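You operate a simulated robot arm through the tools that you are given. There is no shell and no other tool. Be economical: measure what you need, move in short steps, check, and stop when the job is done.

You are at the controls of a simulated two-armed robot. One attempt, no reset.

TASK
Carry the tray with a green rim with both arms and set it on the top of the dark table.

It is judged by the outcome, as a careful person would: the job done as asked, and still so three seconds after it is handed in. It fails if anything else is knocked over, pushed out of place, dropped, spilled or broken.

THE ROBOT
Two 6-joint arms with two-finger grippers on one trunk, on a base that drives. Base frame: it is fixed to the floor where the robot stands at the start and does not move with it; the origin is under the middle of the robot, x ahead of it, y to its left, z up; the surface under the hand at the start is at about z = 0.78. Units: m, rad, N and s.
The left shoulder is at the start at [0.061, 0.142, 0.85], the right one opposite. With the tool pointing down near the work surface each hand reaches from about 0.3 to 0.72 m from the robot's upright axis, wherever it stands, measured 20 degrees to its own side. Places, roughly: top of the dark table [-3.2, 0.8, 0.8]. Payload 2.45 kg a hand.
The tool frame of a hand sits at the grasp point between the pads (the TCP): z along the fingers, y along the line on which they close. The tips reach 0.026 m beyond it. Largest opening 0.096 m; the body of the gripper starts 0.069 m behind the TCP.
Orientation is that of the tool frame in the base frame, as a unit quaternion [x, y, z, w]. With the fingers straight down and closing along the base's y, the tool's x points along the base's -x, its y along +y and its z along -z.

THE INTERFACE
- The arms move only by the tool nudge_tool. It takes "left_commands", "right_commands" or both (then of equal length, played together; a hand with none holds still); each is a list of rows, each a list of 7 numbers: the shift along the base's x, y, z in m, then the turn, a rotation vector about the base's x, y, z in degrees, then the gripper command, from -1 (shut) to 1 (fully open), values between in proportion. In form: [[dx, dy, dz, wx, wy, wz, claw], ...]. A call has 1 to 20 rows; each row shifts and turns the commanded pose from where the row before left it. A row lasts 0.2 s, in which the tool goes at most 0.05 m and 0.15 rad; a call with a longer step from one row to the next is refused whole, and so is a gripper value outside its range. A pose out of reach is approached as far as the arm can. The call stops where the force on the tool passes 40 N (or 10 N more than at its start, if that is more) or the arm is blocked; 0.2 s more then pass. The fingers move at their own pace and stop on an object; they squeeze with about 33 N. The grip force told is the motor's: it shows also when the fingers shut on nothing. Time passes only in rows, and 0.2 s behind the last, so rows that do not move let the fingers close. The reply holds the time, the measured pose of the TCP, the force on the tool along the base axes, the opening and the grip force, in the units named above and with some noise, with the torque about the TCP (base axes, N m) and any sound that the robot's microphone picked up.
- Cameras (640 x 400 px; columns grow to the right, rows downward): "scene" is now at [0.1399, -0.0036, 1.4562]; the picture's right is [-0.03, -1.00, 0.00], its down [-0.75, 0.02, -0.67] and it looks along [0.67, -0.02, -0.75] (base axes); focal length 292 px, centre (320, 200). "left" rides on the left gripper at [0.082, -0.003, -0.098] in its tool frame; the picture's right is [0.04, 1.00, 0.00], its down [-0.73, 0.03, -0.68] and it looks along [-0.68, 0.03, 0.73] (tool axes); focal length 256 px, centre (320, 200). "right" rides on the right gripper at [0.081, 0.003, -0.098] in its tool frame; the picture's right is [-0.04, 1.00, 0.00], its down [-0.73, -0.03, -0.68] and it looks along [-0.68, -0.03, 0.73] (tool axes); focal length 256 px, centre (320, 200). There is no depth. A picture from a camera that has moved, and an enlarged one, comes with that camera's place and axes in the base frame and with its lens.
- capture(camera): a new picture of that camera. No time passes.
- raise_lower(by): slides the trunk up (or, below 0, down) by that many m; the arms and the scene camera ride with it, the base frame stays. It gives what a move gives, with no picture.
- drive_base(legs): drives the robot by 1 to 6 legs, each [ahead, turn to the left] in m and rad, along the robot's own axes; the way and the turn of a leg run together, so that a leg with both is an arc; at most 1.5 m and 3.142 rad a leg. The arms and the cameras ride along, it lands a little off, and it stops where it bumps. It gives what a move gives.
- aim_head(pan, tilt): turns the head with the scene camera to pan (to the left, within 1.501 rad either way) and tilt (down, from -0.506 to 1.204), counted from straight ahead of the robot. It gives what a move gives.
- enlarge(camera, box): a new picture of the part [left, top, right, bottom] of that camera's present view, enlarged. No time passes.
- close_job(): hands the job in; it is judged then, once.

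Work in short steps. Places have to be worked out from the pictures, the camera data and where the tool is seen: move nearer, look again, correct. Check each grasp and each placing, and mend what went wrong. You have 120 turns and 88 pictures in all, those below and enlarged ones among them. Open the grippers and draw the arms clear of the work before you hand the job in, unless the task says otherwise; then end with one line.

The tools are called after ">>>" by a JSON object that holds its "name" and its "arguments". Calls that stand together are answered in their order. nudge_tool: Moves the arms, as the interface text tells. Its arguments: {"type":"object","properties":{"left_commands":{"type":"array","items":{"type":"array","items":{"type":"number"}}},"right_commands":{"type":"array","items":{"type":"array","items":{"type":"number"}}}},"required":[]} The other tools are called the same way: raise_lower (by) slides the trunk up or down; drive_base (legs) drives the base; aim_head (pan, tilt) turns the head that bears the scene camera; capture (camera) takes a picture; enlarge (camera, box) takes an enlarged picture of a part of a camera's view; close_job () hands the job in.

At the start:

```text
clock: 0.0
left_ee_pos: [0.457, 0.2661, 1.0331]
left_tool_rot: [-0.003, 1.0, 0.0, 0.0]
left_ft_force: [0.0, -0.4, -0.3]
left_ft_torque: [-0.02, -0.02, 0.02]
left_grip_width: 0.096
left_grasp_force: 0.1
right_ee_pos: [0.5529, -0.275, 1.1022]
right_tool_rot: [-0.003, 1.0, 0.0, 0.0]
right_ft_force: [0.5, -0.3, 0.2]
right_ft_torque: [0.04, 0.02, -0.01]
right_grip_width: 0.0959
right_grasp_force: 0.0
trunk travel left (down, up): [-0.475, 0.115]
robot x, y, heading: [0.002, 0.0022, 0.002]
head pan, tilt: [-0.028, 0.841]
```

scene: 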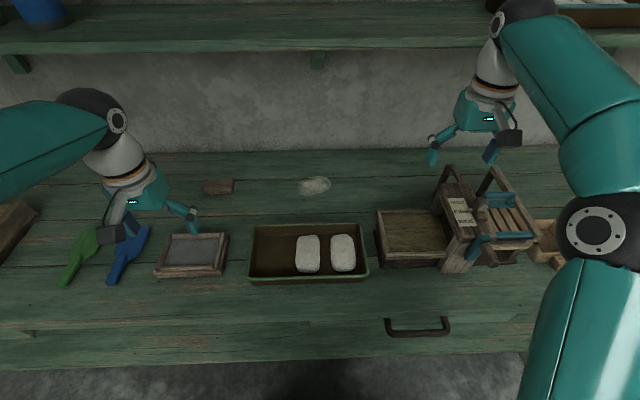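
right: 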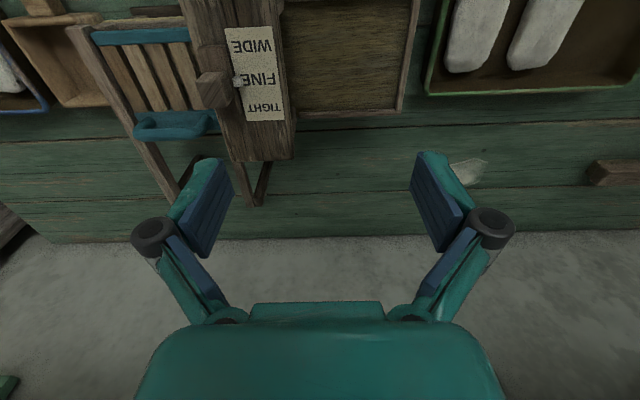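
left: 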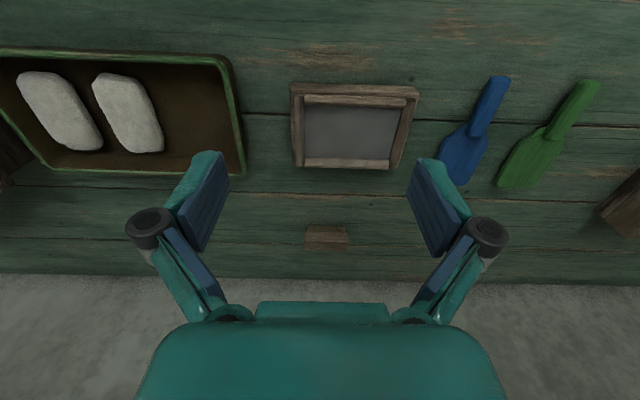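

I start with close views of the tray and its surroundings to judge the gaps at the tray's ends.

>>> {"name": "enlarge", "arguments": {"camera": "scene", "box": [220, 190, 420, 315]}}

>>> {"name": "enlarge", "arguments": {"camera": "left", "box": [0, 20, 288, 200]}}

>>> {"name": "enlarge", "arguments": {"camera": "right", "box": [220, 0, 640, 262]}}

```text
3.20 times, centred on (320, 252) of scene
camera zoom: at [0.1399, -0.0036, 1.4562], right [-0.03, -1.0, 0.0], down [-0.75, 0.02, -0.67], along [0.67, -0.02, -0.75], focal length 936 px, centre (320, 32)
```

zoom: 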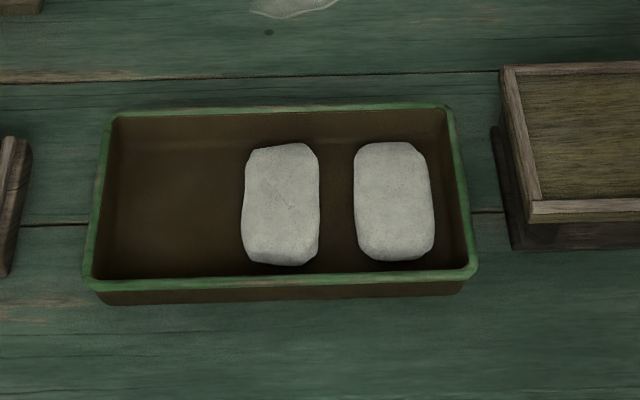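

```text
2.22 times, centred on (144, 110) of left
camera zoom: at [0.377, 0.2628, 1.1311], right [-0.05, 1.0, 0.0], down [0.73, 0.03, 0.68], along [0.68, 0.03, -0.73], focal length 569 px, centre (711, 400)
```

zoom: 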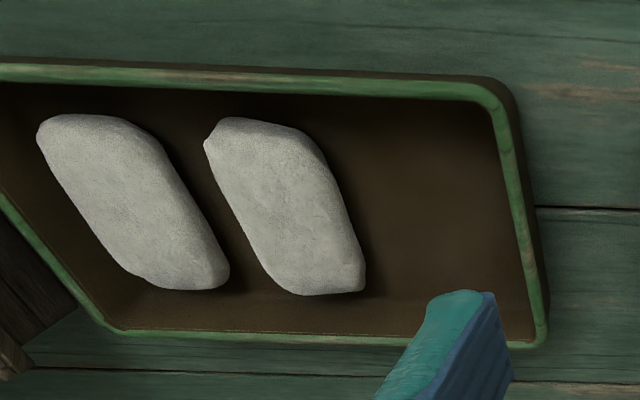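

```text
1.52 times, centred on (430, 131) of right
camera zoom: at [0.4714, -0.2728, 1.2006], right [0.03, 1.0, 0.0], down [0.73, -0.03, 0.68], along [0.68, -0.02, -0.73], focal length 390 px, centre (152, 305)
```

zoom: 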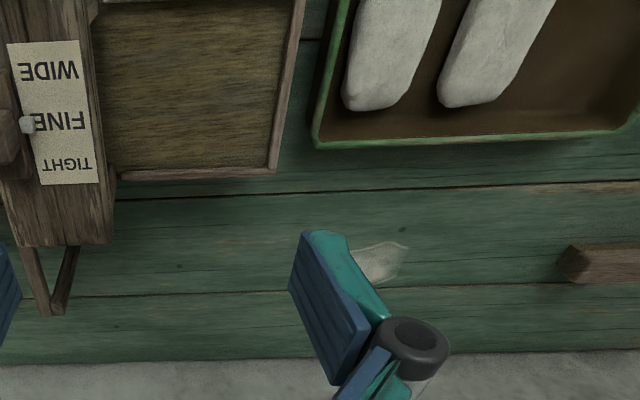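

The tray's rim comes out at z≈0.82, spanning x≈0.465–0.62 and y≈-0.131…0.16, with about 3 cm to the sieve on the right. I bring both hands above the middle of the short walls with the fingers half open.

>>> {"name": "nudge_tool", "arguments": {"left_commands": [[0.014, -0.018, -0.018, 0, 0, 0, -0.17], [0.014, -0.018, -0.018, 0, 0, 0, -0.17], [0.014, -0.018, -0.018, 0, 0, 0, -0.17], [0.014, -0.018, -0.018, 0, 0, 0, -0.17], [0.014, -0.018, -0.018, 0, 0, 0, -0.17], [0.014, -0.018, -0.018, 0, 0, 0, -0.17]], "right_commands": [[-0.002, 0.035, -0.01, 0, 0, 0, -0.17], [-0.002, 0.035, -0.02, 0, 0, 0, -0.17], [-0.002, 0.035, -0.03, 0, 0, 0, -0.17], [-0.002, 0.025, -0.04, 0, 0, 0, -0.17], [-0.002, 0.017, -0.04, 0, 0, 0, -0.17], [-0.002, 0, -0.035, 0, 0, 0, -0.17]]}}

>>> {"name": "capture", "arguments": {"camera": "scene"}}

>>> {"name": "capture", "arguments": {"camera": "right"}}

>>> {"name": "capture", "arguments": {"camera": "left"}}

```text
clock: 1.4
left_ee_pos: [0.5427, 0.1579, 0.9235]
left_tool_rot: [-0.003, 1.0, -0.001, -0.001]
left_ft_force: [0.5, 1.0, -0.5]
left_ft_torque: [-0.02, 0.02, -0.02]
left_grip_width: 0.04
left_grasp_force: 0.1
right_ee_pos: [0.5424, -0.1285, 0.9262]
right_tool_rot: [-0.003, 1.0, 0.001, -0.002]
right_ft_force: [-0.4, 0.0, -0.2]
right_ft_torque: [0.03, 0.01, 0.02]
right_grip_width: 0.0397
right_grasp_force: 0.1
trunk travel left (down, up): [-0.475, 0.115]
robot x, y, heading: [-0.0004, 0.0004, -0.003]
head pan, tilt: [-0.028, 0.841]
```

```text
81 pictures are left
camera scene: at [0.1413, -0.004, 1.4561], right [-0.03, -1.0, 0.0], down [-0.75, 0.02, -0.67], along [0.67, -0.02, -0.75], focal length 292 px, centre (320, 200)
```

scene: 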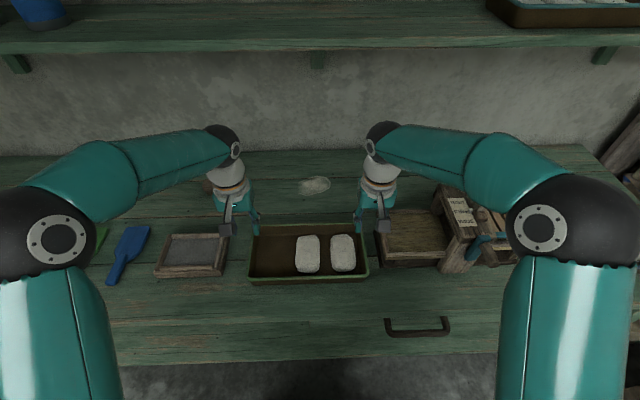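

```text
80 pictures are left
camera right: at [0.4602, -0.1256, 1.0248], right [0.04, 1.0, 0.0], down [0.73, -0.03, 0.68], along [0.68, -0.02, -0.74], focal length 256 px, centre (320, 200)
```

right: 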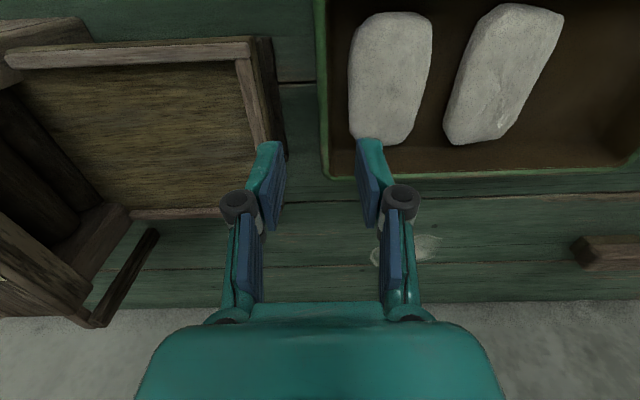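

```text
79 pictures are left
camera left: at [0.4622, 0.154, 1.0215], right [-0.05, 1.0, 0.0], down [0.73, 0.03, 0.68], along [0.68, 0.03, -0.73], focal length 256 px, centre (320, 200)
```

left: 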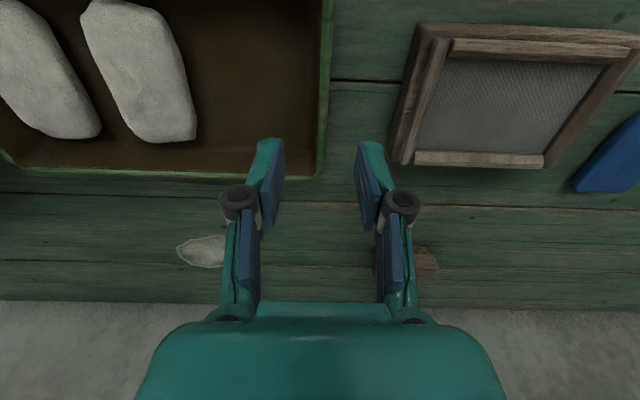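

Right wall's rim centre is at y≈-0.125 and the left one's at ≈0.1635; the right soap leaves about 18 mm inside. I narrow the fingers, centre over the rims and descend to just above them, then look.

>>> {"name": "nudge_tool", "arguments": {"left_commands": [[0, 0.005, -0.02, 0, 0, 0, -0.4], [0, 0, -0.022, 0, 0, 0, -0.4], [0, 0, -0.022, 0, 0, 0, -0.4]], "right_commands": [[0, 0.004, -0.02, 0, 0, 0, -0.6], [0, 0, -0.022, 0, 0, 0, -0.6], [0, 0, -0.022, 0, 0, 0, -0.6]]}}

>>> {"name": "capture", "arguments": {"camera": "right"}}

>>> {"name": "capture", "arguments": {"camera": "left"}}

>>> {"name": "enlarge", "arguments": {"camera": "scene", "box": [220, 190, 420, 315]}}

```text
clock: 2.2
left_ee_pos: [0.5426, 0.1635, 0.8615]
left_tool_rot: [-0.003, 1.0, 0.001, -0.001]
left_ft_force: [-0.7, 0.6, -0.7]
left_ft_torque: [0.01, 0.01, 0.02]
left_grip_width: 0.0288
left_grasp_force: 0.1
right_ee_pos: [0.5408, -0.1237, 0.8625]
right_tool_rot: [-0.002, 1.0, 0.0, -0.001]
right_ft_force: [0.2, -0.2, -0.6]
right_ft_torque: [0.01, 0.05, 0.0]
right_grip_width: 0.0193
right_grasp_force: 0.0
trunk travel left (down, up): [-0.475, 0.115]
robot x, y, heading: [0.003, -0.0007, 0.003]
head pan, tilt: [-0.028, 0.841]
```

```text
78 pictures are left
camera right: at [0.4592, -0.1214, 0.9604], right [0.03, 1.0, 0.0], down [0.74, -0.03, 0.68], along [0.68, -0.02, -0.74], focal length 256 px, centre (320, 200)
```

right: 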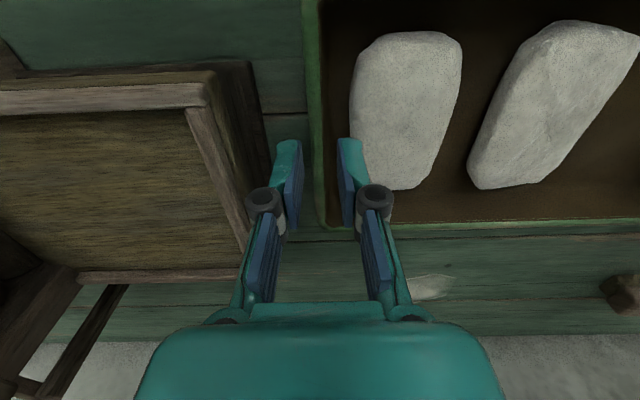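

```text
77 pictures are left
camera left: at [0.4618, 0.1601, 0.9597], right [-0.04, 1.0, 0.0], down [0.73, 0.03, 0.68], along [0.68, 0.03, -0.73], focal length 256 px, centre (320, 200)
```

left: 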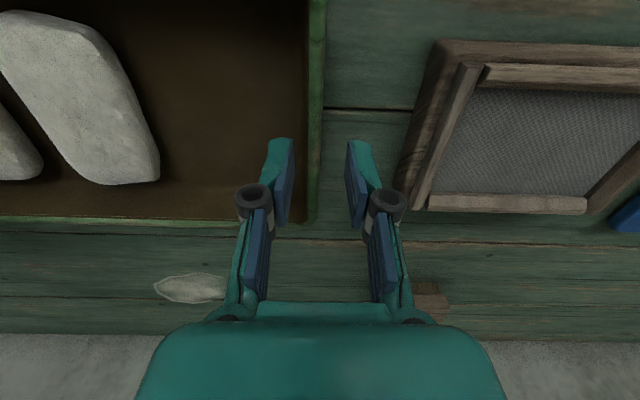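

```text
3.20 times, centred on (320, 252) of scene
camera zoom: at [0.141, -0.0035, 1.4562], right [-0.03, -1.0, 0.0], down [-0.75, 0.02, -0.67], along [0.67, -0.02, -0.75], focal length 936 px, centre (320, 32)
```

zoom: 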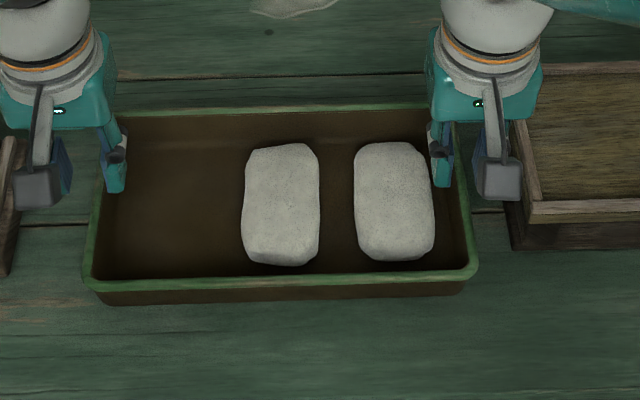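

Rim centres now read y≈-0.127 (right) and ≈0.160 (left), so I shift both by -3 mm and lower 3.4 cm so the tips straddle the walls.

>>> {"name": "nudge_tool", "arguments": {"left_commands": [[0, -0.003, 0, 0, 0, 0, -0.45], [0, 0, -0.012, 0, 0, 0, -0.45], [0, 0, -0.011, 0, 0, 0, -0.45], [0, 0, -0.011, 0, 0, 0, -0.45]], "right_commands": [[0, -0.003, 0, 0, 0, 0, -0.6], [0, 0, -0.012, 0, 0, 0, -0.6], [0, 0, -0.011, 0, 0, 0, -0.6], [0, 0, -0.011, 0, 0, 0, -0.6]]}}

>>> {"name": "capture", "arguments": {"camera": "right"}}

>>> {"name": "capture", "arguments": {"camera": "left"}}

>>> {"name": "enlarge", "arguments": {"camera": "scene", "box": [220, 190, 420, 315]}}

```text
clock: 3.2
left_ee_pos: [0.5419, 0.1616, 0.8286]
left_tool_rot: [-0.003, 1.0, 0.001, -0.001]
left_ft_force: [-1.0, -0.2, 0.0]
left_ft_torque: [0.01, 0.0, -0.02]
left_grip_width: 0.0263
left_grasp_force: 0.0
right_ee_pos: [0.5426, -0.128, 0.8293]
right_tool_rot: [-0.002, 1.0, 0.001, 0.0]
right_ft_force: [0.3, -0.4, -0.5]
right_ft_torque: [0.02, 0.01, 0.03]
right_grip_width: 0.0189
right_grasp_force: 0.0
trunk travel left (down, up): [-0.475, 0.115]
robot x, y, heading: [-0.0002, 0.0022, -0.004]
head pan, tilt: [-0.028, 0.841]
```

```text
75 pictures are left
camera right: at [0.4592, -0.1246, 0.9277], right [0.04, 1.0, 0.0], down [0.73, -0.03, 0.68], along [0.68, -0.02, -0.73], focal length 256 px, centre (320, 200)
```

right: 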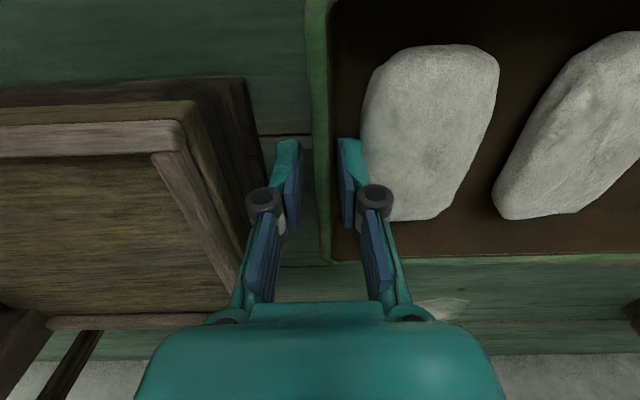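

```text
74 pictures are left
camera left: at [0.4613, 0.1573, 0.9257], right [-0.04, 1.0, 0.0], down [0.73, 0.03, 0.68], along [0.68, 0.03, -0.73], focal length 256 px, centre (320, 200)
```

left: 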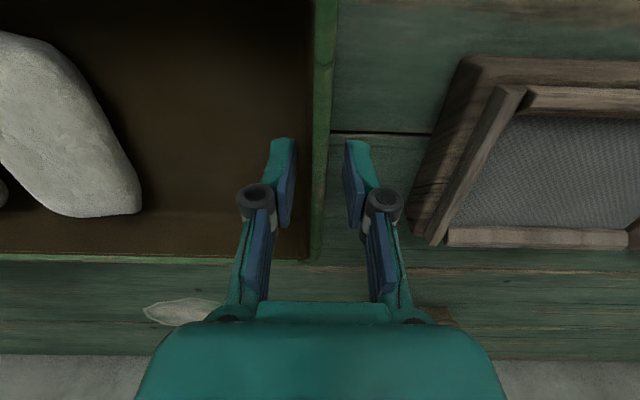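

```text
3.20 times, centred on (320, 252) of scene
camera zoom: at [0.1404, -0.0036, 1.4562], right [-0.03, -1.0, 0.0], down [-0.75, 0.02, -0.67], along [0.67, -0.02, -0.75], focal length 936 px, centre (320, 32)
```

zoom: 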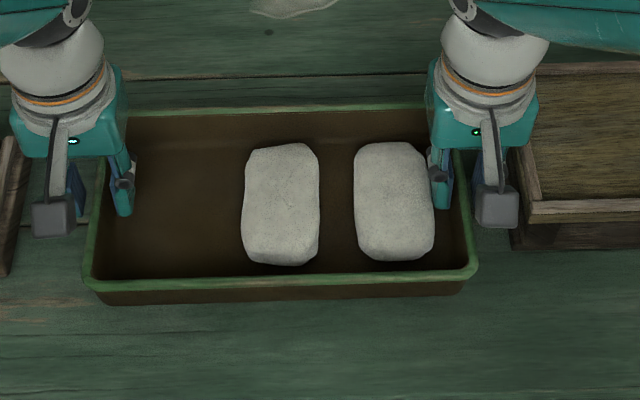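

Both rims sit centred between the pads and no force shows. I go 5 mm deeper and close both grippers.

>>> {"name": "nudge_tool", "arguments": {"left_commands": [[0, 0, -0.005, 0, 0, 0, -0.5], [0, 0, 0, 0, 0, 0, -0.6], [0, 0, 0, 0, 0, 0, -0.8], [0, 0, 0, 0, 0, 0, -1], [0, 0, 0, 0, 0, 0, -1], [0, 0, 0, 0, 0, 0, -1]], "right_commands": [[0, 0, -0.005, 0, 0, 0, -0.6], [0, 0, 0, 0, 0, 0, -0.6], [0, 0, 0, 0, 0, 0, -0.8], [0, 0, 0, 0, 0, 0, -1], [0, 0, 0, 0, 0, 0, -1], [0, 0, 0, 0, 0, 0, -1]]}}

>>> {"name": "capture", "arguments": {"camera": "right"}}

>>> {"name": "capture", "arguments": {"camera": "left"}}

```text
clock: 4.6
left_ee_pos: [0.5422, 0.1581, 0.8236]
left_tool_rot: [-0.003, 1.0, -0.003, 0.0]
left_ft_force: [0.7, -38.0, 0.8]
left_ft_torque: [-1.26, -0.09, -0.02]
left_grip_width: 0.0071
left_grasp_force: 32.4
right_ee_pos: [0.5413, -0.1239, 0.8253]
right_tool_rot: [-0.001, 1.0, 0.003, 0.0]
right_ft_force: [-0.2, 38.8, -0.4]
right_ft_torque: [1.26, 0.1, 0.07]
right_grip_width: 0.007
right_grasp_force: 32.8
trunk travel left (down, up): [-0.475, 0.115]
robot x, y, heading: [0.0021, -0.0018, -0.003]
head pan, tilt: [-0.028, 0.841]
```

```text
72 pictures are left
camera right: at [0.4586, -0.1217, 0.923], right [0.04, 1.0, 0.01], down [0.73, -0.03, 0.68], along [0.68, -0.02, -0.73], focal length 256 px, centre (320, 200)
```

right: 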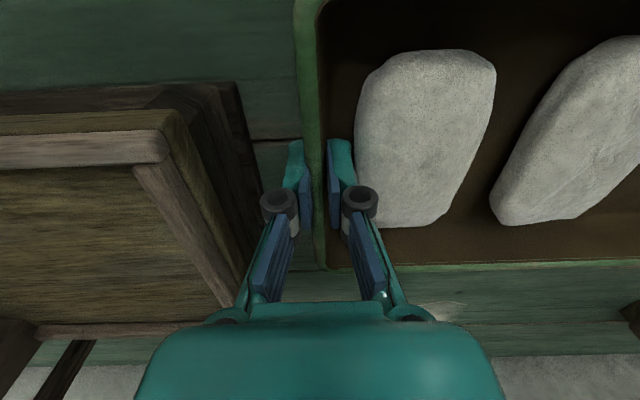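

```text
71 pictures are left
camera left: at [0.461, 0.1546, 0.9209], right [-0.05, 1.0, -0.01], down [0.73, 0.04, 0.68], along [0.68, 0.03, -0.73], focal length 256 px, centre (320, 200)
```

left: 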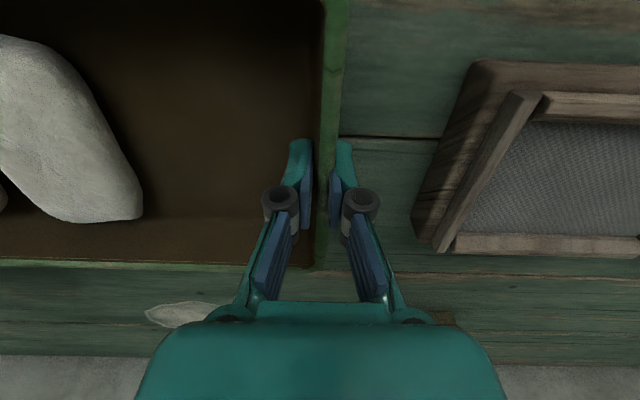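

Both pads grip, with opening 7 mm. The hands are pulled inward with 38 N, so I ease the commanded poses together by about 3 mm each to relax it.

>>> {"name": "nudge_tool", "arguments": {"left_commands": [[0, -0.0015, 0, 0, 0, 0, -1], [0, -0.0015, 0, 0, 0, 0, -1]], "right_commands": [[0, 0.0015, 0, 0, 0, 0, -1], [0, 0.0015, 0, 0, 0, 0, -1]]}}

```text
clock: 5.2
left_ee_pos: [0.5419, 0.1569, 0.8228]
left_tool_rot: [-0.003, 1.0, -0.001, -0.001]
left_ft_force: [0.2, -25.5, -0.6]
left_ft_torque: [-1.16, -0.07, -0.05]
left_grip_width: 0.0072
left_grasp_force: 33.1
right_ee_pos: [0.5412, -0.1233, 0.8243]
right_tool_rot: [-0.002, 1.0, 0.002, -0.001]
right_ft_force: [0.9, 24.3, 0.2]
right_ft_torque: [1.11, 0.04, 0.13]
right_grip_width: 0.0069
right_grasp_force: 33.0
trunk travel left (down, up): [-0.475, 0.115]
robot x, y, heading: [0.0003, -0.005, 0.0]
head pan, tilt: [-0.028, 0.841]
```

Force fell to 25 N; I continue easing.

>>> {"name": "nudge_tool", "arguments": {"left_commands": [[0, -0.002, 0, 0, 0, 0, -1], [0, -0.002, 0, 0, 0, 0, -1]], "right_commands": [[0, 0.002, 0, 0, 0, 0, -1], [0, 0.002, 0, 0, 0, 0, -1]]}}

```text
clock: 5.8
left_ee_pos: [0.5425, 0.1575, 0.8222]
left_tool_rot: [-0.004, 1.0, 0.002, -0.002]
left_ft_force: [0.1, 6.9, 1.0]
left_ft_torque: [-0.77, 0.15, -0.07]
left_grip_width: 0.0074
left_grasp_force: 33.1
right_ee_pos: [0.5419, -0.1227, 0.8247]
right_tool_rot: [-0.002, 1.0, -0.002, -0.001]
right_ft_force: [0.3, -7.4, -0.7]
right_ft_torque: [0.74, -0.15, 0.11]
right_grip_width: 0.0071
right_grasp_force: 33.1
trunk travel left (down, up): [-0.475, 0.115]
robot x, y, heading: [0.0022, -0.0012, -0.001]
head pan, tilt: [-0.028, 0.841]
```

The forces are nearly balanced. I lift with the trunk so both hands rise together, first 3 cm.

>>> {"name": "raise_lower", "arguments": {"by": 0.03}}

>>> {"name": "enlarge", "arguments": {"camera": "scene", "box": [200, 170, 440, 320]}}

```text
clock: 6.5
left_ee_pos: [0.5432, 0.1571, 0.8517]
left_tool_rot: [-0.003, 1.0, 0.002, -0.001]
left_ft_force: [0.7, 35.7, -1.8]
left_ft_torque: [-0.51, 0.22, -0.03]
left_grip_width: 0.0073
left_grasp_force: 32.9
right_ee_pos: [0.5397, -0.1235, 0.8543]
right_tool_rot: [-0.002, 1.0, -0.002, -0.001]
right_ft_force: [0.6, -35.2, -1.1]
right_ft_torque: [0.46, -0.23, 0.05]
right_grip_width: 0.0073
right_grasp_force: 33.3
trunk travel left (down, up): [-0.505, 0.085]
robot x, y, heading: [-0.0011, -0.0022, -0.0]
head pan, tilt: [-0.028, 0.841]
```

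```text
2.67 times, centred on (320, 245) of scene
camera zoom: at [0.1408, -0.0036, 1.4862], right [-0.03, -1.0, 0.0], down [-0.75, 0.02, -0.67], along [0.67, -0.02, -0.75], focal length 780 px, centre (320, 80)
```

zoom: 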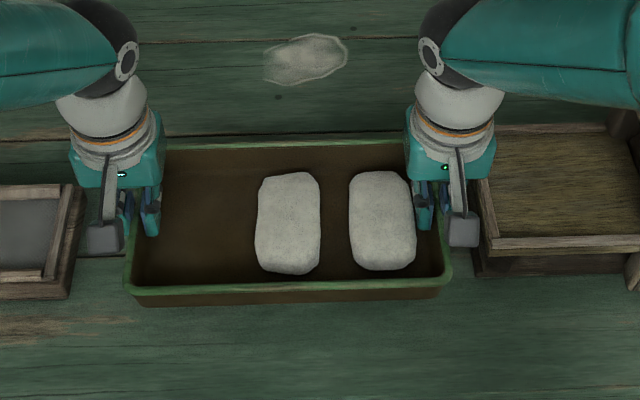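

The tray is up and level with light load, but now the hands press inward with 35 N. I ease them apart by 2 mm each.

>>> {"name": "nudge_tool", "arguments": {"left_commands": [[0, 0.001, 0, 0, 0, 0, -1], [0, 0.001, 0, 0, 0, 0, -1], [0, 0, 0, 0, 0, 0, -1]], "right_commands": [[0, -0.001, 0, 0, 0, 0, -1], [0, -0.001, 0, 0, 0, 0, -1], [0, 0, 0, 0, 0, 0, -1]]}}

```text
clock: 7.3
left_ee_pos: [0.5426, 0.157, 0.853]
left_tool_rot: [-0.003, 1.0, 0.001, 0.0]
left_ft_force: [-0.6, 26.7, -0.5]
left_ft_torque: [-0.57, 0.02, -0.05]
left_grip_width: 0.0073
left_grasp_force: 32.8
right_ee_pos: [0.5409, -0.1237, 0.8539]
right_tool_rot: [-0.003, 1.0, 0.0, -0.001]
right_ft_force: [0.0, -26.9, -0.6]
right_ft_torque: [0.54, -0.04, -0.03]
right_grip_width: 0.0066
right_grasp_force: 33.1
trunk travel left (down, up): [-0.505, 0.085]
robot x, y, heading: [-0.0013, 0.003, -0.003]
head pan, tilt: [-0.028, 0.841]
```

Still 27 N inward; another 2 mm apart each, then let it settle.

>>> {"name": "nudge_tool", "arguments": {"left_commands": [[0, 0.001, 0, 0, 0, 0, -1], [0, 0.0007, 0, 0, 0, 0, -1], [0, 0, 0, 0, 0, 0, -1], [0, 0, 0, 0, 0, 0, -1], [0, 0, 0, 0, 0, 0, -1], [0, 0, 0, 0, 0, 0, -1]], "right_commands": [[0, -0.001, 0, 0, 0, 0, -1], [0, -0.0007, 0, 0, 0, 0, -1], [0, 0, 0, 0, 0, 0, -1], [0, 0, 0, 0, 0, 0, -1], [0, 0, 0, 0, 0, 0, -1], [0, 0, 0, 0, 0, 0, -1]]}}

```text
clock: 8.8
left_ee_pos: [0.5419, 0.1573, 0.8521]
left_tool_rot: [-0.004, 1.0, 0.0, 0.001]
left_ft_force: [0.9, -1.1, -1.3]
left_ft_torque: [-0.89, -0.24, 0.12]
left_grip_width: 0.0072
left_grasp_force: 33.4
right_ee_pos: [0.5401, -0.1246, 0.8555]
right_tool_rot: [-0.003, 1.0, 0.0, 0.0]
right_ft_force: [-0.3, 1.2, -1.6]
right_ft_torque: [0.84, 0.18, 0.09]
right_grip_width: 0.0068
right_grasp_force: 32.4
trunk travel left (down, up): [-0.505, 0.085]
robot x, y, heading: [-0.0005, -0.0014, 0.0]
head pan, tilt: [-0.028, 0.841]
```

Balanced now. I raise the trunk further and look around before driving back.

>>> {"name": "raise_lower", "arguments": {"by": 0.07}}

>>> {"name": "aim_head", "arguments": {"pan": 1.5, "tilt": 0.35}}

>>> {"name": "capture", "arguments": {"camera": "scene"}}

>>> {"name": "aim_head", "arguments": {"pan": -1.5, "tilt": 0.35}}

>>> {"name": "capture", "arguments": {"camera": "scene"}}

```text
clock: 9.8
left_ee_pos: [0.5427, 0.1576, 0.9227]
left_tool_rot: [-0.003, 1.0, -0.001, -0.001]
left_ft_force: [0.6, -14.5, -1.3]
left_ft_torque: [-1.07, -0.12, 0.09]
left_grip_width: 0.007
left_grasp_force: 32.9
right_ee_pos: [0.541, -0.1239, 0.9241]
right_tool_rot: [-0.003, 1.0, 0.001, 0.0]
right_ft_force: [-0.9, 14.7, -1.9]
right_ft_torque: [1.01, 0.14, 0.08]
right_grip_width: 0.0066
right_grasp_force: 33.1
trunk travel left (down, up): [-0.575, 0.015]
robot x, y, heading: [-0.0034, 0.0011, 0.003]
head pan, tilt: [-0.028, 0.841]
```

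```text
clock: 11.4
left_ee_pos: [0.5424, 0.1569, 0.923]
left_tool_rot: [-0.004, 1.0, -0.001, -0.001]
left_ft_force: [0.4, -23.0, -1.3]
left_ft_torque: [-1.09, 0.1, 0.02]
left_grip_width: 0.007
left_grasp_force: 32.5
right_ee_pos: [0.5414, -0.1249, 0.9261]
right_tool_rot: [-0.002, 1.0, 0.002, -0.002]
right_ft_force: [-0.5, 22.3, -1.5]
right_ft_torque: [1.1, -0.11, 0.12]
right_grip_width: 0.007
right_grasp_force: 33.2
trunk travel left (down, up): [-0.575, 0.015]
robot x, y, heading: [-0.0001, 0.0003, 0.002]
head pan, tilt: [1.499, 0.351]
```

```text
69 pictures are left
camera scene: at [0.0686, 0.0914, 1.5992], right [1.0, -0.07, 0.0], down [-0.03, -0.34, -0.94], along [0.07, 0.94, -0.34], focal length 292 px, centre (320, 200)
```

scene: 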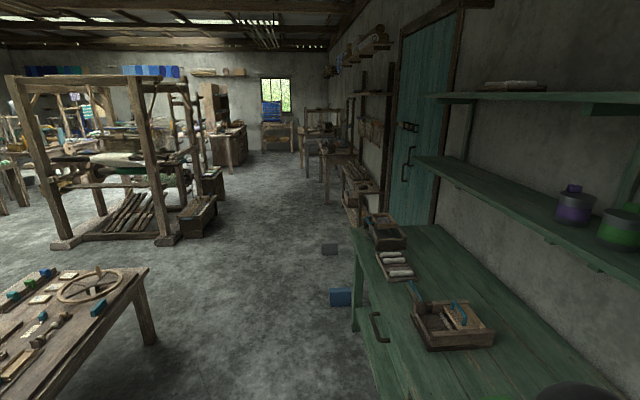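

```text
clock: 14.1
left_ee_pos: [0.5422, 0.1569, 0.9231]
left_tool_rot: [-0.004, 1.0, -0.001, -0.001]
left_ft_force: [0.2, -24.2, -2.2]
left_ft_torque: [-1.1, -0.03, -0.02]
left_grip_width: 0.0071
left_grasp_force: 33.2
right_ee_pos: [0.5419, -0.123, 0.924]
right_tool_rot: [-0.001, 1.0, 0.002, -0.001]
right_ft_force: [0.5, 24.8, -1.6]
right_ft_torque: [1.08, 0.02, 0.11]
right_grip_width: 0.0066
right_grasp_force: 33.0
trunk travel left (down, up): [-0.575, 0.015]
robot x, y, heading: [0.0005, 0.0003, 0.003]
head pan, tilt: [-1.499, 0.351]
```

```text
68 pictures are left
camera scene: at [0.0685, -0.0943, 1.5992], right [-1.0, -0.07, 0.0], down [-0.03, 0.34, -0.94], along [0.07, -0.94, -0.34], focal length 292 px, centre (320, 200)
```

scene: 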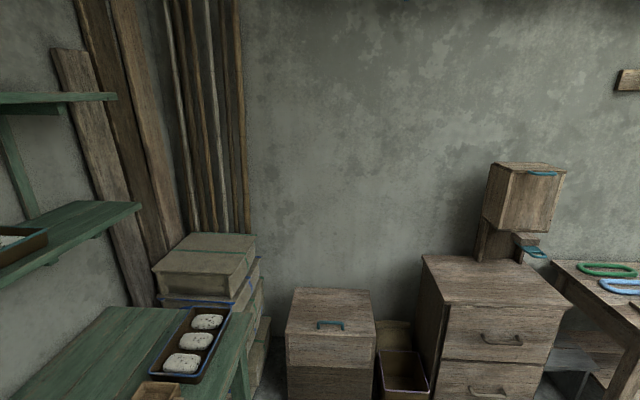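

The corridor holds a brown table behind-left, with its near edge at x≈-0.75, so I keep clear of it. I draw the tray 10 cm nearer the robot and relax the outward pull by 1.5 mm a side.

>>> {"name": "nudge_tool", "arguments": {"left_commands": [[-0.02, -0.0008, 0, 0, 0, 0, -1], [-0.025, -0.0007, 0, 0, 0, 0, -1], [-0.025, 0, 0, 0, 0, 0, -1], [-0.02, 0, 0, 0, 0, 0, -1], [-0.01, 0, 0, 0, 0, 0, -1], [0, 0, 0, 0, 0, 0, -1]], "right_commands": [[-0.02, 0.0008, 0, 0, 0, 0, -1], [-0.025, 0.0007, 0, 0, 0, 0, -1], [-0.025, 0, 0, 0, 0, 0, -1], [-0.02, 0, 0, 0, 0, 0, -1], [-0.01, 0, 0, 0, 0, 0, -1], [0, 0, 0, 0, 0, 0, -1]]}}

>>> {"name": "aim_head", "arguments": {"pan": 0, "tilt": 0.9}}

>>> {"name": "capture", "arguments": {"camera": "scene"}}

```text
clock: 15.4
left_ee_pos: [0.4422, 0.1564, 0.9233]
left_tool_rot: [-0.003, 1.0, 0.001, 0.0]
left_ft_force: [0.3, -16.4, -0.9]
left_ft_torque: [-1.06, 0.08, 0.01]
left_grip_width: 0.007
left_grasp_force: 33.6
right_ee_pos: [0.4401, -0.126, 0.9248]
right_tool_rot: [-0.003, 1.0, 0.001, 0.001]
right_ft_force: [0.2, 16.6, -1.0]
right_ft_torque: [1.08, -0.07, -0.02]
right_grip_width: 0.0071
right_grasp_force: 33.1
trunk travel left (down, up): [-0.575, 0.015]
robot x, y, heading: [-0.0023, 0.002, -0.004]
head pan, tilt: [-1.499, 0.351]
```

```text
clock: 17.1
left_ee_pos: [0.4418, 0.1551, 0.9234]
left_tool_rot: [-0.002, 1.0, -0.001, 0.0]
left_ft_force: [0.0, -13.3, -1.9]
left_ft_torque: [-1.04, 0.02, 0.04]
left_grip_width: 0.0069
left_grasp_force: 33.1
right_ee_pos: [0.4404, -0.1258, 0.9229]
right_tool_rot: [-0.002, 1.0, 0.001, 0.0]
right_ft_force: [-0.7, 13.8, -1.7]
right_ft_torque: [0.96, 0.03, 0.03]
right_grip_width: 0.0071
right_grasp_force: 32.9
trunk travel left (down, up): [-0.575, 0.015]
robot x, y, heading: [0.0011, -0.0043, -0.002]
head pan, tilt: [0.0, 0.901]
```

```text
67 pictures are left
camera scene: at [0.137, -0.0015, 1.5516], right [0.0, -1.0, 0.0], down [-0.78, 0.0, -0.62], along [0.62, 0.0, -0.78], focal length 292 px, centre (320, 200)
```

scene: 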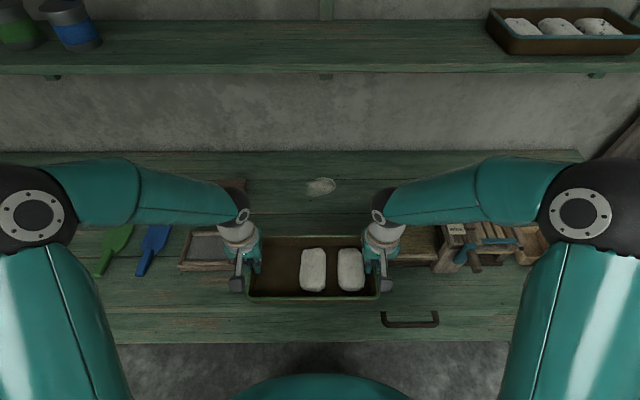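

Tray is steady. I back away 0.22 m, then turn left about 90° to view the way and what lies behind.

>>> {"name": "drive_base", "arguments": {"legs": [[-0.22, 0]]}}

>>> {"name": "aim_head", "arguments": {"pan": 1.5, "tilt": 0.5}}

>>> {"name": "capture", "arguments": {"camera": "scene"}}

>>> {"name": "aim_head", "arguments": {"pan": -1.5, "tilt": 0.5}}

>>> {"name": "capture", "arguments": {"camera": "scene"}}

```text
clock: 18.8
left_ee_pos: [0.2173, 0.158, 0.9241]
left_tool_rot: [-0.003, 1.0, 0.0, 0.0]
left_ft_force: [-0.3, -12.2, -0.9]
left_ft_torque: [-0.98, -0.05, 0.05]
left_grip_width: 0.0072
left_grasp_force: 33.3
right_ee_pos: [0.2169, -0.1238, 0.9253]
right_tool_rot: [-0.004, 1.0, 0.0, 0.0]
right_ft_force: [0.1, 12.3, -0.9]
right_ft_torque: [0.97, -0.01, 0.0]
right_grip_width: 0.0071
right_grasp_force: 33.0
trunk travel left (down, up): [-0.575, 0.015]
robot x, y, heading: [-0.2253, -0.0028, 0.002]
head pan, tilt: [0.0, 0.901]
```

```text
clock: 20.4
left_ee_pos: [0.2168, 0.1579, 0.9233]
left_tool_rot: [-0.003, 1.0, 0.0, 0.0]
left_ft_force: [0.5, -0.4, -0.8]
left_ft_torque: [-0.84, -0.04, -0.01]
left_grip_width: 0.0067
left_grasp_force: 32.8
right_ee_pos: [0.2164, -0.1235, 0.9247]
right_tool_rot: [-0.004, 1.0, 0.0, 0.001]
right_ft_force: [0.5, -0.7, -1.3]
right_ft_torque: [0.82, 0.03, 0.01]
right_grip_width: 0.0068
right_grasp_force: 32.8
trunk travel left (down, up): [-0.575, 0.015]
robot x, y, heading: [-0.2282, -0.0005, 0.001]
head pan, tilt: [1.499, 0.499]
```

```text
66 pictures are left
camera scene: at [-0.1565, 0.0894, 1.5855], right [1.0, -0.07, 0.0], down [-0.03, -0.48, -0.88], along [0.06, 0.88, -0.48], focal length 292 px, centre (320, 200)
```

scene: 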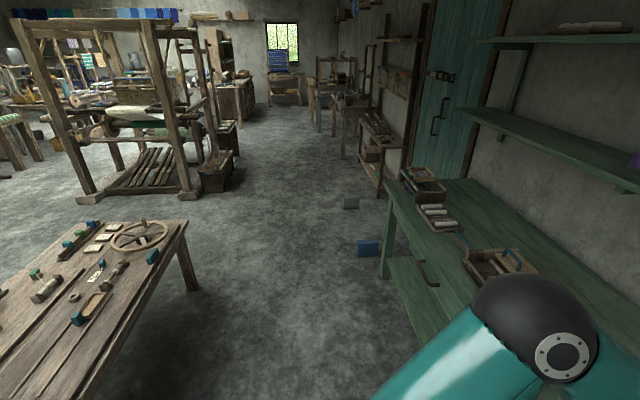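

```text
clock: 23.0
left_ee_pos: [0.2172, 0.1561, 0.9236]
left_tool_rot: [-0.004, 1.0, 0.0, 0.0]
left_ft_force: [0.1, -0.9, -1.4]
left_ft_torque: [-0.9, -0.01, 0.01]
left_grip_width: 0.0071
left_grasp_force: 33.3
right_ee_pos: [0.2163, -0.1238, 0.9244]
right_tool_rot: [-0.003, 1.0, 0.001, 0.0]
right_ft_force: [-0.4, 0.9, -0.8]
right_ft_torque: [0.84, -0.01, 0.02]
right_grip_width: 0.007
right_grasp_force: 33.0
trunk travel left (down, up): [-0.575, 0.015]
robot x, y, heading: [-0.2262, -0.0004, 0.006]
head pan, tilt: [-1.499, 0.499]
```

```text
65 pictures are left
camera scene: at [-0.1561, -0.0921, 1.5855], right [-1.0, -0.07, 0.0], down [-0.04, 0.48, -0.88], along [0.07, -0.88, -0.48], focal length 292 px, centre (320, 200)
```

scene: 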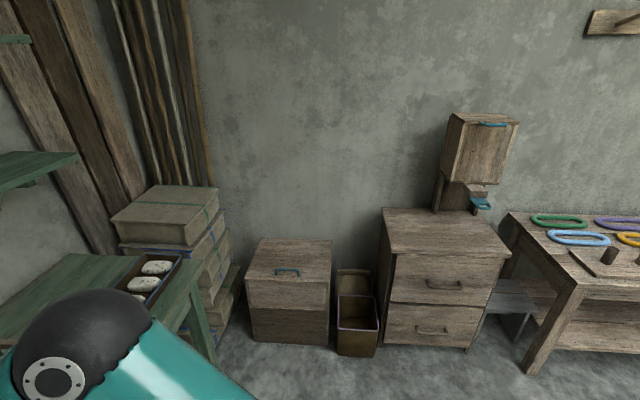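

I can't see straight behind yet. I turn right 90° (free floor on that side) and look over my right shoulder.

>>> {"name": "drive_base", "arguments": {"legs": [[0, -0.8], [0, -0.77]]}}

>>> {"name": "capture", "arguments": {"camera": "scene"}}

>>> {"name": "aim_head", "arguments": {"pan": -1.1, "tilt": 0.3}}

>>> {"name": "capture", "arguments": {"camera": "scene"}}

```text
clock: 27.2
left_ee_pos: [0.0611, -0.3796, 0.9248]
left_tool_rot: [0.586, 0.81, 0.001, -0.001]
left_ft_force: [-0.5, -0.4, -1.1]
left_ft_torque: [0.08, 0.8, 0.03]
left_grip_width: 0.0073
left_grasp_force: 33.1
right_ee_pos: [-0.2072, -0.4644, 0.9259]
right_tool_rot: [0.588, 0.809, 0.002, 0.001]
right_ft_force: [-1.5, 0.1, -1.5]
right_ft_torque: [-0.03, -1.01, 0.12]
right_grip_width: 0.0068
right_grasp_force: 32.7
trunk travel left (down, up): [-0.575, 0.015]
robot x, y, heading: [-0.166, 0.0173, -1.296]
head pan, tilt: [-1.499, 0.499]
stopped in leg 2: the robot was blocked; the commanded pose is now the measured one
```

```text
64 pictures are left
camera scene: at [-0.241, -0.0773, 1.5851], right [-0.34, 0.94, 0.0], down [0.45, 0.16, -0.88], along [-0.82, -0.3, -0.48], focal length 292 px, centre (320, 200)
```

scene: 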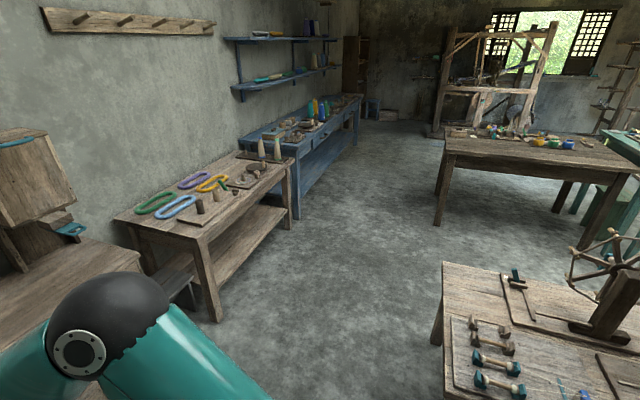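

```text
clock: 28.1
left_ee_pos: [0.0631, -0.3776, 0.9248]
left_tool_rot: [0.587, 0.809, 0.001, -0.001]
left_ft_force: [1.2, 0.1, -0.4]
left_ft_torque: [-0.27, 0.81, -0.03]
left_grip_width: 0.0071
left_grasp_force: 33.4
right_ee_pos: [-0.2047, -0.4623, 0.9244]
right_tool_rot: [0.588, 0.809, 0.0, 0.001]
right_ft_force: [-1.1, -0.1, -1.1]
right_ft_torque: [0.26, -0.8, 0.07]
right_grip_width: 0.007
right_grasp_force: 33.3
trunk travel left (down, up): [-0.575, 0.015]
robot x, y, heading: [-0.1648, 0.0164, -1.296]
head pan, tilt: [-1.1, 0.3]
```

```text
63 pictures are left
camera scene: at [-0.22, -0.1076, 1.6038], right [-0.68, 0.73, 0.0], down [0.22, 0.2, -0.95], along [-0.7, -0.65, -0.3], focal length 292 px, centre (320, 200)
```

scene: 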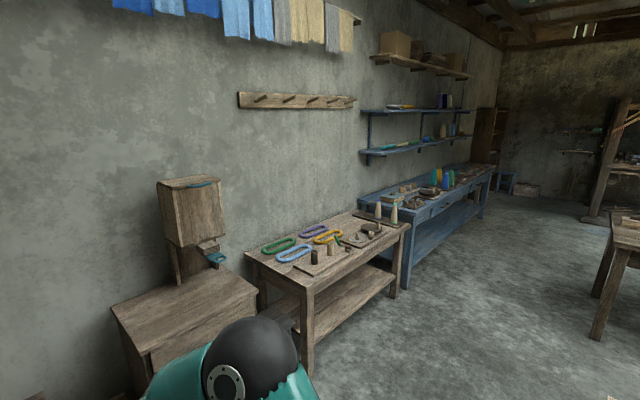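

The turn was blocked at heading -1.30 rad with the tray undisturbed. I look down around the robot to find what it touches.

>>> {"name": "aim_head", "arguments": {"pan": -1.2, "tilt": 1.1}}

>>> {"name": "capture", "arguments": {"camera": "scene"}}

>>> {"name": "aim_head", "arguments": {"pan": 0, "tilt": 0.8}}

>>> {"name": "capture", "arguments": {"camera": "scene"}}

>>> {"name": "aim_head", "arguments": {"pan": 1.2, "tilt": 0.9}}

>>> {"name": "capture", "arguments": {"camera": "scene"}}

```text
clock: 29.2
left_ee_pos: [0.0644, -0.378, 0.9248]
left_tool_rot: [0.587, 0.81, 0.001, -0.001]
left_ft_force: [1.6, -0.8, -0.5]
left_ft_torque: [-0.36, 0.78, -0.03]
left_grip_width: 0.007
left_grasp_force: 33.1
right_ee_pos: [-0.204, -0.4624, 0.9251]
right_tool_rot: [0.588, 0.809, 0.001, 0.001]
right_ft_force: [-1.3, -0.6, -0.9]
right_ft_torque: [0.28, -0.75, 0.07]
right_grip_width: 0.0071
right_grasp_force: 33.0
trunk travel left (down, up): [-0.575, 0.015]
robot x, y, heading: [-0.168, 0.0142, -1.298]
head pan, tilt: [-1.201, 1.1]
```

```text
62 pictures are left
camera scene: at [-0.2018, -0.082, 1.5378], right [-0.6, 0.8, 0.0], down [0.71, 0.54, -0.45], along [-0.36, -0.27, -0.89], focal length 292 px, centre (320, 200)
```

scene: 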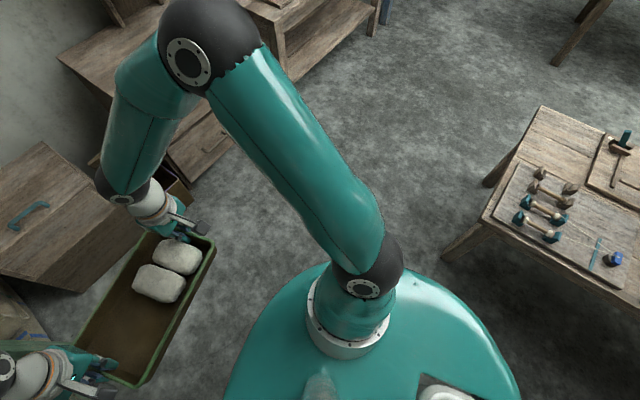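

```text
clock: 30.6
left_ee_pos: [0.0638, -0.3779, 0.9244]
left_tool_rot: [0.587, 0.81, 0.0, 0.0]
left_ft_force: [2.3, 1.4, -1.1]
left_ft_torque: [-0.26, 0.79, -0.03]
left_grip_width: 0.0071
left_grasp_force: 33.2
right_ee_pos: [-0.2039, -0.4623, 0.9252]
right_tool_rot: [0.588, 0.809, 0.001, 0.001]
right_ft_force: [-1.1, -0.3, -2.7]
right_ft_torque: [0.25, -0.79, 0.08]
right_grip_width: 0.0069
right_grasp_force: 32.8
trunk travel left (down, up): [-0.575, 0.015]
robot x, y, heading: [-0.1664, 0.0158, -1.297]
head pan, tilt: [0.0, 0.799]
```

```text
61 pictures are left
camera scene: at [-0.1295, -0.1217, 1.5595], right [-0.96, -0.27, 0.0], down [-0.19, 0.69, -0.7], along [0.19, -0.67, -0.72], focal length 292 px, centre (320, 200)
```

scene: 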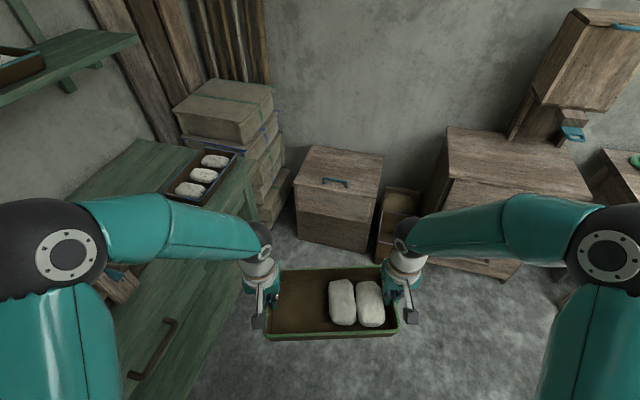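

```text
clock: 32.0
left_ee_pos: [0.0643, -0.3786, 0.923]
left_tool_rot: [0.587, 0.81, 0.0, -0.001]
left_ft_force: [2.3, -0.1, -0.7]
left_ft_torque: [-0.23, 0.82, -0.03]
left_grip_width: 0.007
left_grasp_force: 33.3
right_ee_pos: [-0.2045, -0.462, 0.9245]
right_tool_rot: [0.588, 0.809, 0.001, 0.001]
right_ft_force: [-1.4, 0.0, -2.7]
right_ft_torque: [0.22, -0.78, 0.05]
right_grip_width: 0.0069
right_grasp_force: 32.7
trunk travel left (down, up): [-0.575, 0.015]
robot x, y, heading: [-0.1717, 0.0148, -1.295]
head pan, tilt: [1.201, 0.901]
```

```text
60 pictures are left
camera scene: at [-0.0761, -0.0513, 1.5516], right [-0.1, -1.0, 0.0], down [-0.78, 0.08, -0.62], along [0.62, -0.06, -0.78], focal length 292 px, centre (320, 200)
```

scene: 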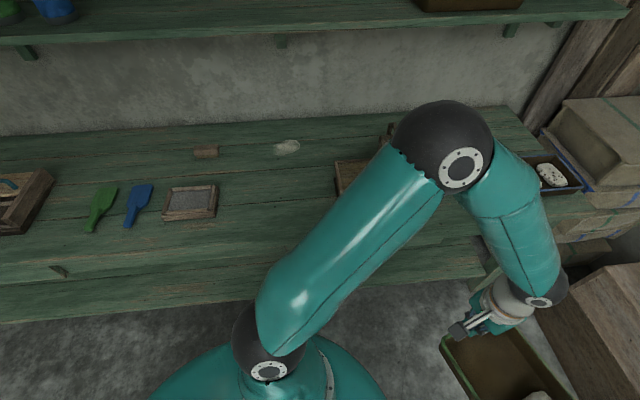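

Soaps and sieve look undisturbed. I check both rear quarters for what the base may touch.

>>> {"name": "aim_head", "arguments": {"pan": 1.5, "tilt": 1.1}}

>>> {"name": "capture", "arguments": {"camera": "scene"}}

>>> {"name": "aim_head", "arguments": {"pan": -1.5, "tilt": 1.1}}

>>> {"name": "capture", "arguments": {"camera": "scene"}}

```text
clock: 32.8
left_ee_pos: [0.0639, -0.3783, 0.9241]
left_tool_rot: [0.586, 0.81, 0.001, 0.0]
left_ft_force: [1.2, 0.5, -0.6]
left_ft_torque: [-0.26, 0.83, -0.06]
left_grip_width: 0.0069
left_grasp_force: 33.4
right_ee_pos: [-0.2034, -0.461, 0.9252]
right_tool_rot: [0.587, 0.809, 0.001, 0.001]
right_ft_force: [-1.6, 0.1, -1.9]
right_ft_torque: [0.25, -0.77, 0.05]
right_grip_width: 0.0067
right_grasp_force: 32.8
trunk travel left (down, up): [-0.575, 0.015]
robot x, y, heading: [-0.1686, 0.0144, -1.3]
head pan, tilt: [1.499, 1.1]
```

```text
59 pictures are left
camera scene: at [-0.0894, -0.0313, 1.5378], right [0.2, -0.98, 0.0], down [-0.87, -0.18, -0.45], along [0.45, 0.09, -0.89], focal length 292 px, centre (320, 200)
```

scene: 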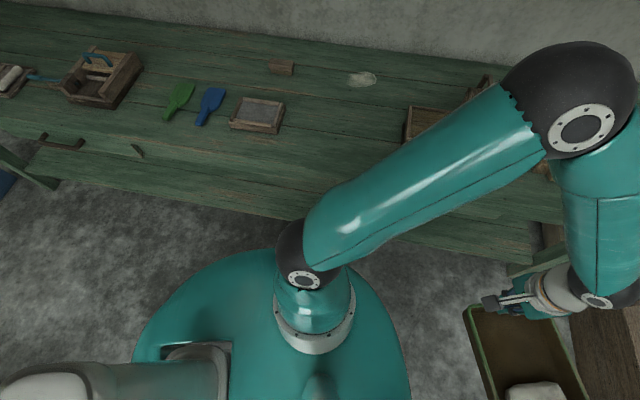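

```text
clock: 35.4
left_ee_pos: [0.064, -0.3776, 0.926]
left_tool_rot: [0.587, 0.81, 0.001, 0.0]
left_ft_force: [1.0, 1.7, -0.6]
left_ft_torque: [-0.28, 0.82, -0.07]
left_grip_width: 0.0071
left_grasp_force: 32.7
right_ee_pos: [-0.2037, -0.4616, 0.9237]
right_tool_rot: [0.588, 0.809, 0.001, 0.0]
right_ft_force: [-1.3, -0.5, -0.7]
right_ft_torque: [0.24, -0.75, 0.06]
right_grip_width: 0.007
right_grasp_force: 33.0
trunk travel left (down, up): [-0.575, 0.015]
robot x, y, heading: [-0.168, 0.0164, -1.295]
head pan, tilt: [-1.499, 1.1]
```

```text
58 pictures are left
camera scene: at [-0.2107, -0.0655, 1.5378], right [-0.34, 0.94, 0.0], down [0.84, 0.3, -0.45], along [-0.43, -0.15, -0.89], focal length 292 px, centre (320, 200)
```

scene: 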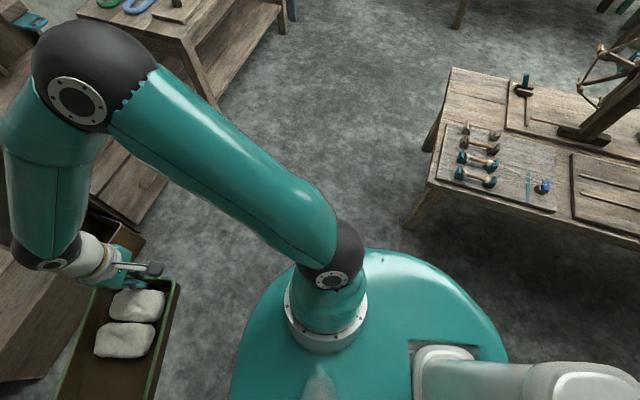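

Nothing near the arms (the elbows are high at z≈1.33), so the base probably grazed the wheel table's leg behind. I move a little forward, away from it, and look again.

>>> {"name": "drive_base", "arguments": {"legs": [[0.12, 0]]}}

>>> {"name": "drive_base", "arguments": {"legs": [[0, -0.3]]}}

```text
clock: 36.6
left_ee_pos: [0.096, -0.4947, 0.924]
left_tool_rot: [0.587, 0.81, 0.0, -0.001]
left_ft_force: [1.2, -1.1, -1.8]
left_ft_torque: [-0.23, 0.79, -0.04]
left_grip_width: 0.0074
left_grasp_force: 32.7
right_ee_pos: [-0.1712, -0.5795, 0.9257]
right_tool_rot: [0.588, 0.809, 0.002, -0.001]
right_ft_force: [-2.3, -0.5, -1.9]
right_ft_torque: [0.3, -0.75, 0.06]
right_grip_width: 0.007
right_grasp_force: 32.5
trunk travel left (down, up): [-0.575, 0.015]
robot x, y, heading: [-0.1352, -0.0989, -1.295]
head pan, tilt: [-1.499, 1.1]
```

```text
clock: 38.1
left_ee_pos: [-0.0342, -0.5448, 0.9253]
left_tool_rot: [0.705, 0.71, 0.001, -0.001]
left_ft_force: [0.8, -0.9, -1.1]
left_ft_torque: [0.0, 0.89, -0.05]
left_grip_width: 0.0071
left_grasp_force: 32.6
right_ee_pos: [-0.3161, -0.5436, 0.926]
right_tool_rot: [0.705, 0.709, 0.0, 0.002]
right_ft_force: [-0.7, -0.2, -1.5]
right_ft_torque: [0.01, -0.79, 0.1]
right_grip_width: 0.007
right_grasp_force: 32.8
trunk travel left (down, up): [-0.575, 0.015]
robot x, y, heading: [-0.1233, -0.1013, -1.606]
head pan, tilt: [-1.499, 1.1]
```

That freed it: heading is now -1.61. I go forward 0.25 m to the corridor middle (y≈-0.35) and turn right in part.

>>> {"name": "drive_base", "arguments": {"legs": [[0.25, 0], [0, -0.7]]}}

>>> {"name": "aim_head", "arguments": {"pan": -0.8, "tilt": 0.4}}

>>> {"name": "capture", "arguments": {"camera": "scene"}}

```text
clock: 42.1
left_ee_pos: [-0.3566, -0.741, 0.924]
left_tool_rot: [0.908, 0.419, 0.002, -0.001]
left_ft_force: [1.8, -1.7, -0.5]
left_ft_torque: [0.61, 0.6, -0.06]
left_grip_width: 0.0071
left_grasp_force: 33.7
right_ee_pos: [-0.5667, -0.5562, 0.9256]
right_tool_rot: [0.908, 0.418, 0.0, 0.001]
right_ft_force: [-1.6, 1.2, -2.1]
right_ft_torque: [-0.57, -0.56, 0.01]
right_grip_width: 0.0068
right_grasp_force: 33.4
trunk travel left (down, up): [-0.575, 0.015]
robot x, y, heading: [-0.1065, -0.3683, -2.319]
head pan, tilt: [-1.499, 1.1]
```

```text
clock: 43.2
left_ee_pos: [-0.3565, -0.7405, 0.9263]
left_tool_rot: [0.908, 0.418, 0.0, 0.0]
left_ft_force: [2.1, -1.1, -1.2]
left_ft_torque: [0.55, 0.64, -0.03]
left_grip_width: 0.0069
left_grasp_force: 33.4
right_ee_pos: [-0.5671, -0.554, 0.926]
right_tool_rot: [0.909, 0.417, 0.0, 0.002]
right_ft_force: [-1.1, 1.6, -2.3]
right_ft_torque: [-0.55, -0.65, 0.04]
right_grip_width: 0.0069
right_grasp_force: 32.7
trunk travel left (down, up): [-0.575, 0.015]
robot x, y, heading: [-0.1068, -0.3702, -2.316]
head pan, tilt: [-0.799, 0.4]
```

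```text
57 pictures are left
camera scene: at [-0.2408, -0.4161, 1.5945], right [-0.03, 1.0, 0.0], down [0.39, 0.01, -0.92], along [-0.92, -0.02, -0.39], focal length 292 px, centre (320, 200)
```

scene: 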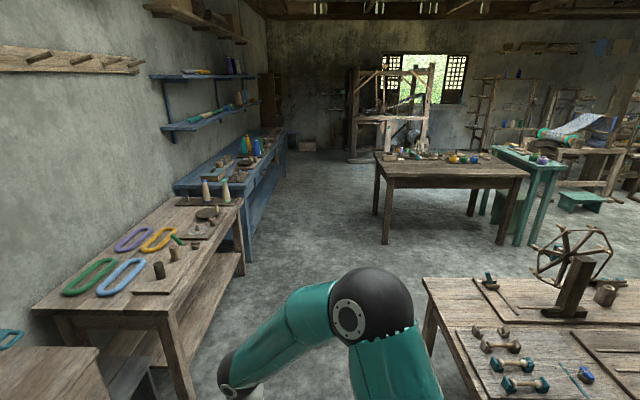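

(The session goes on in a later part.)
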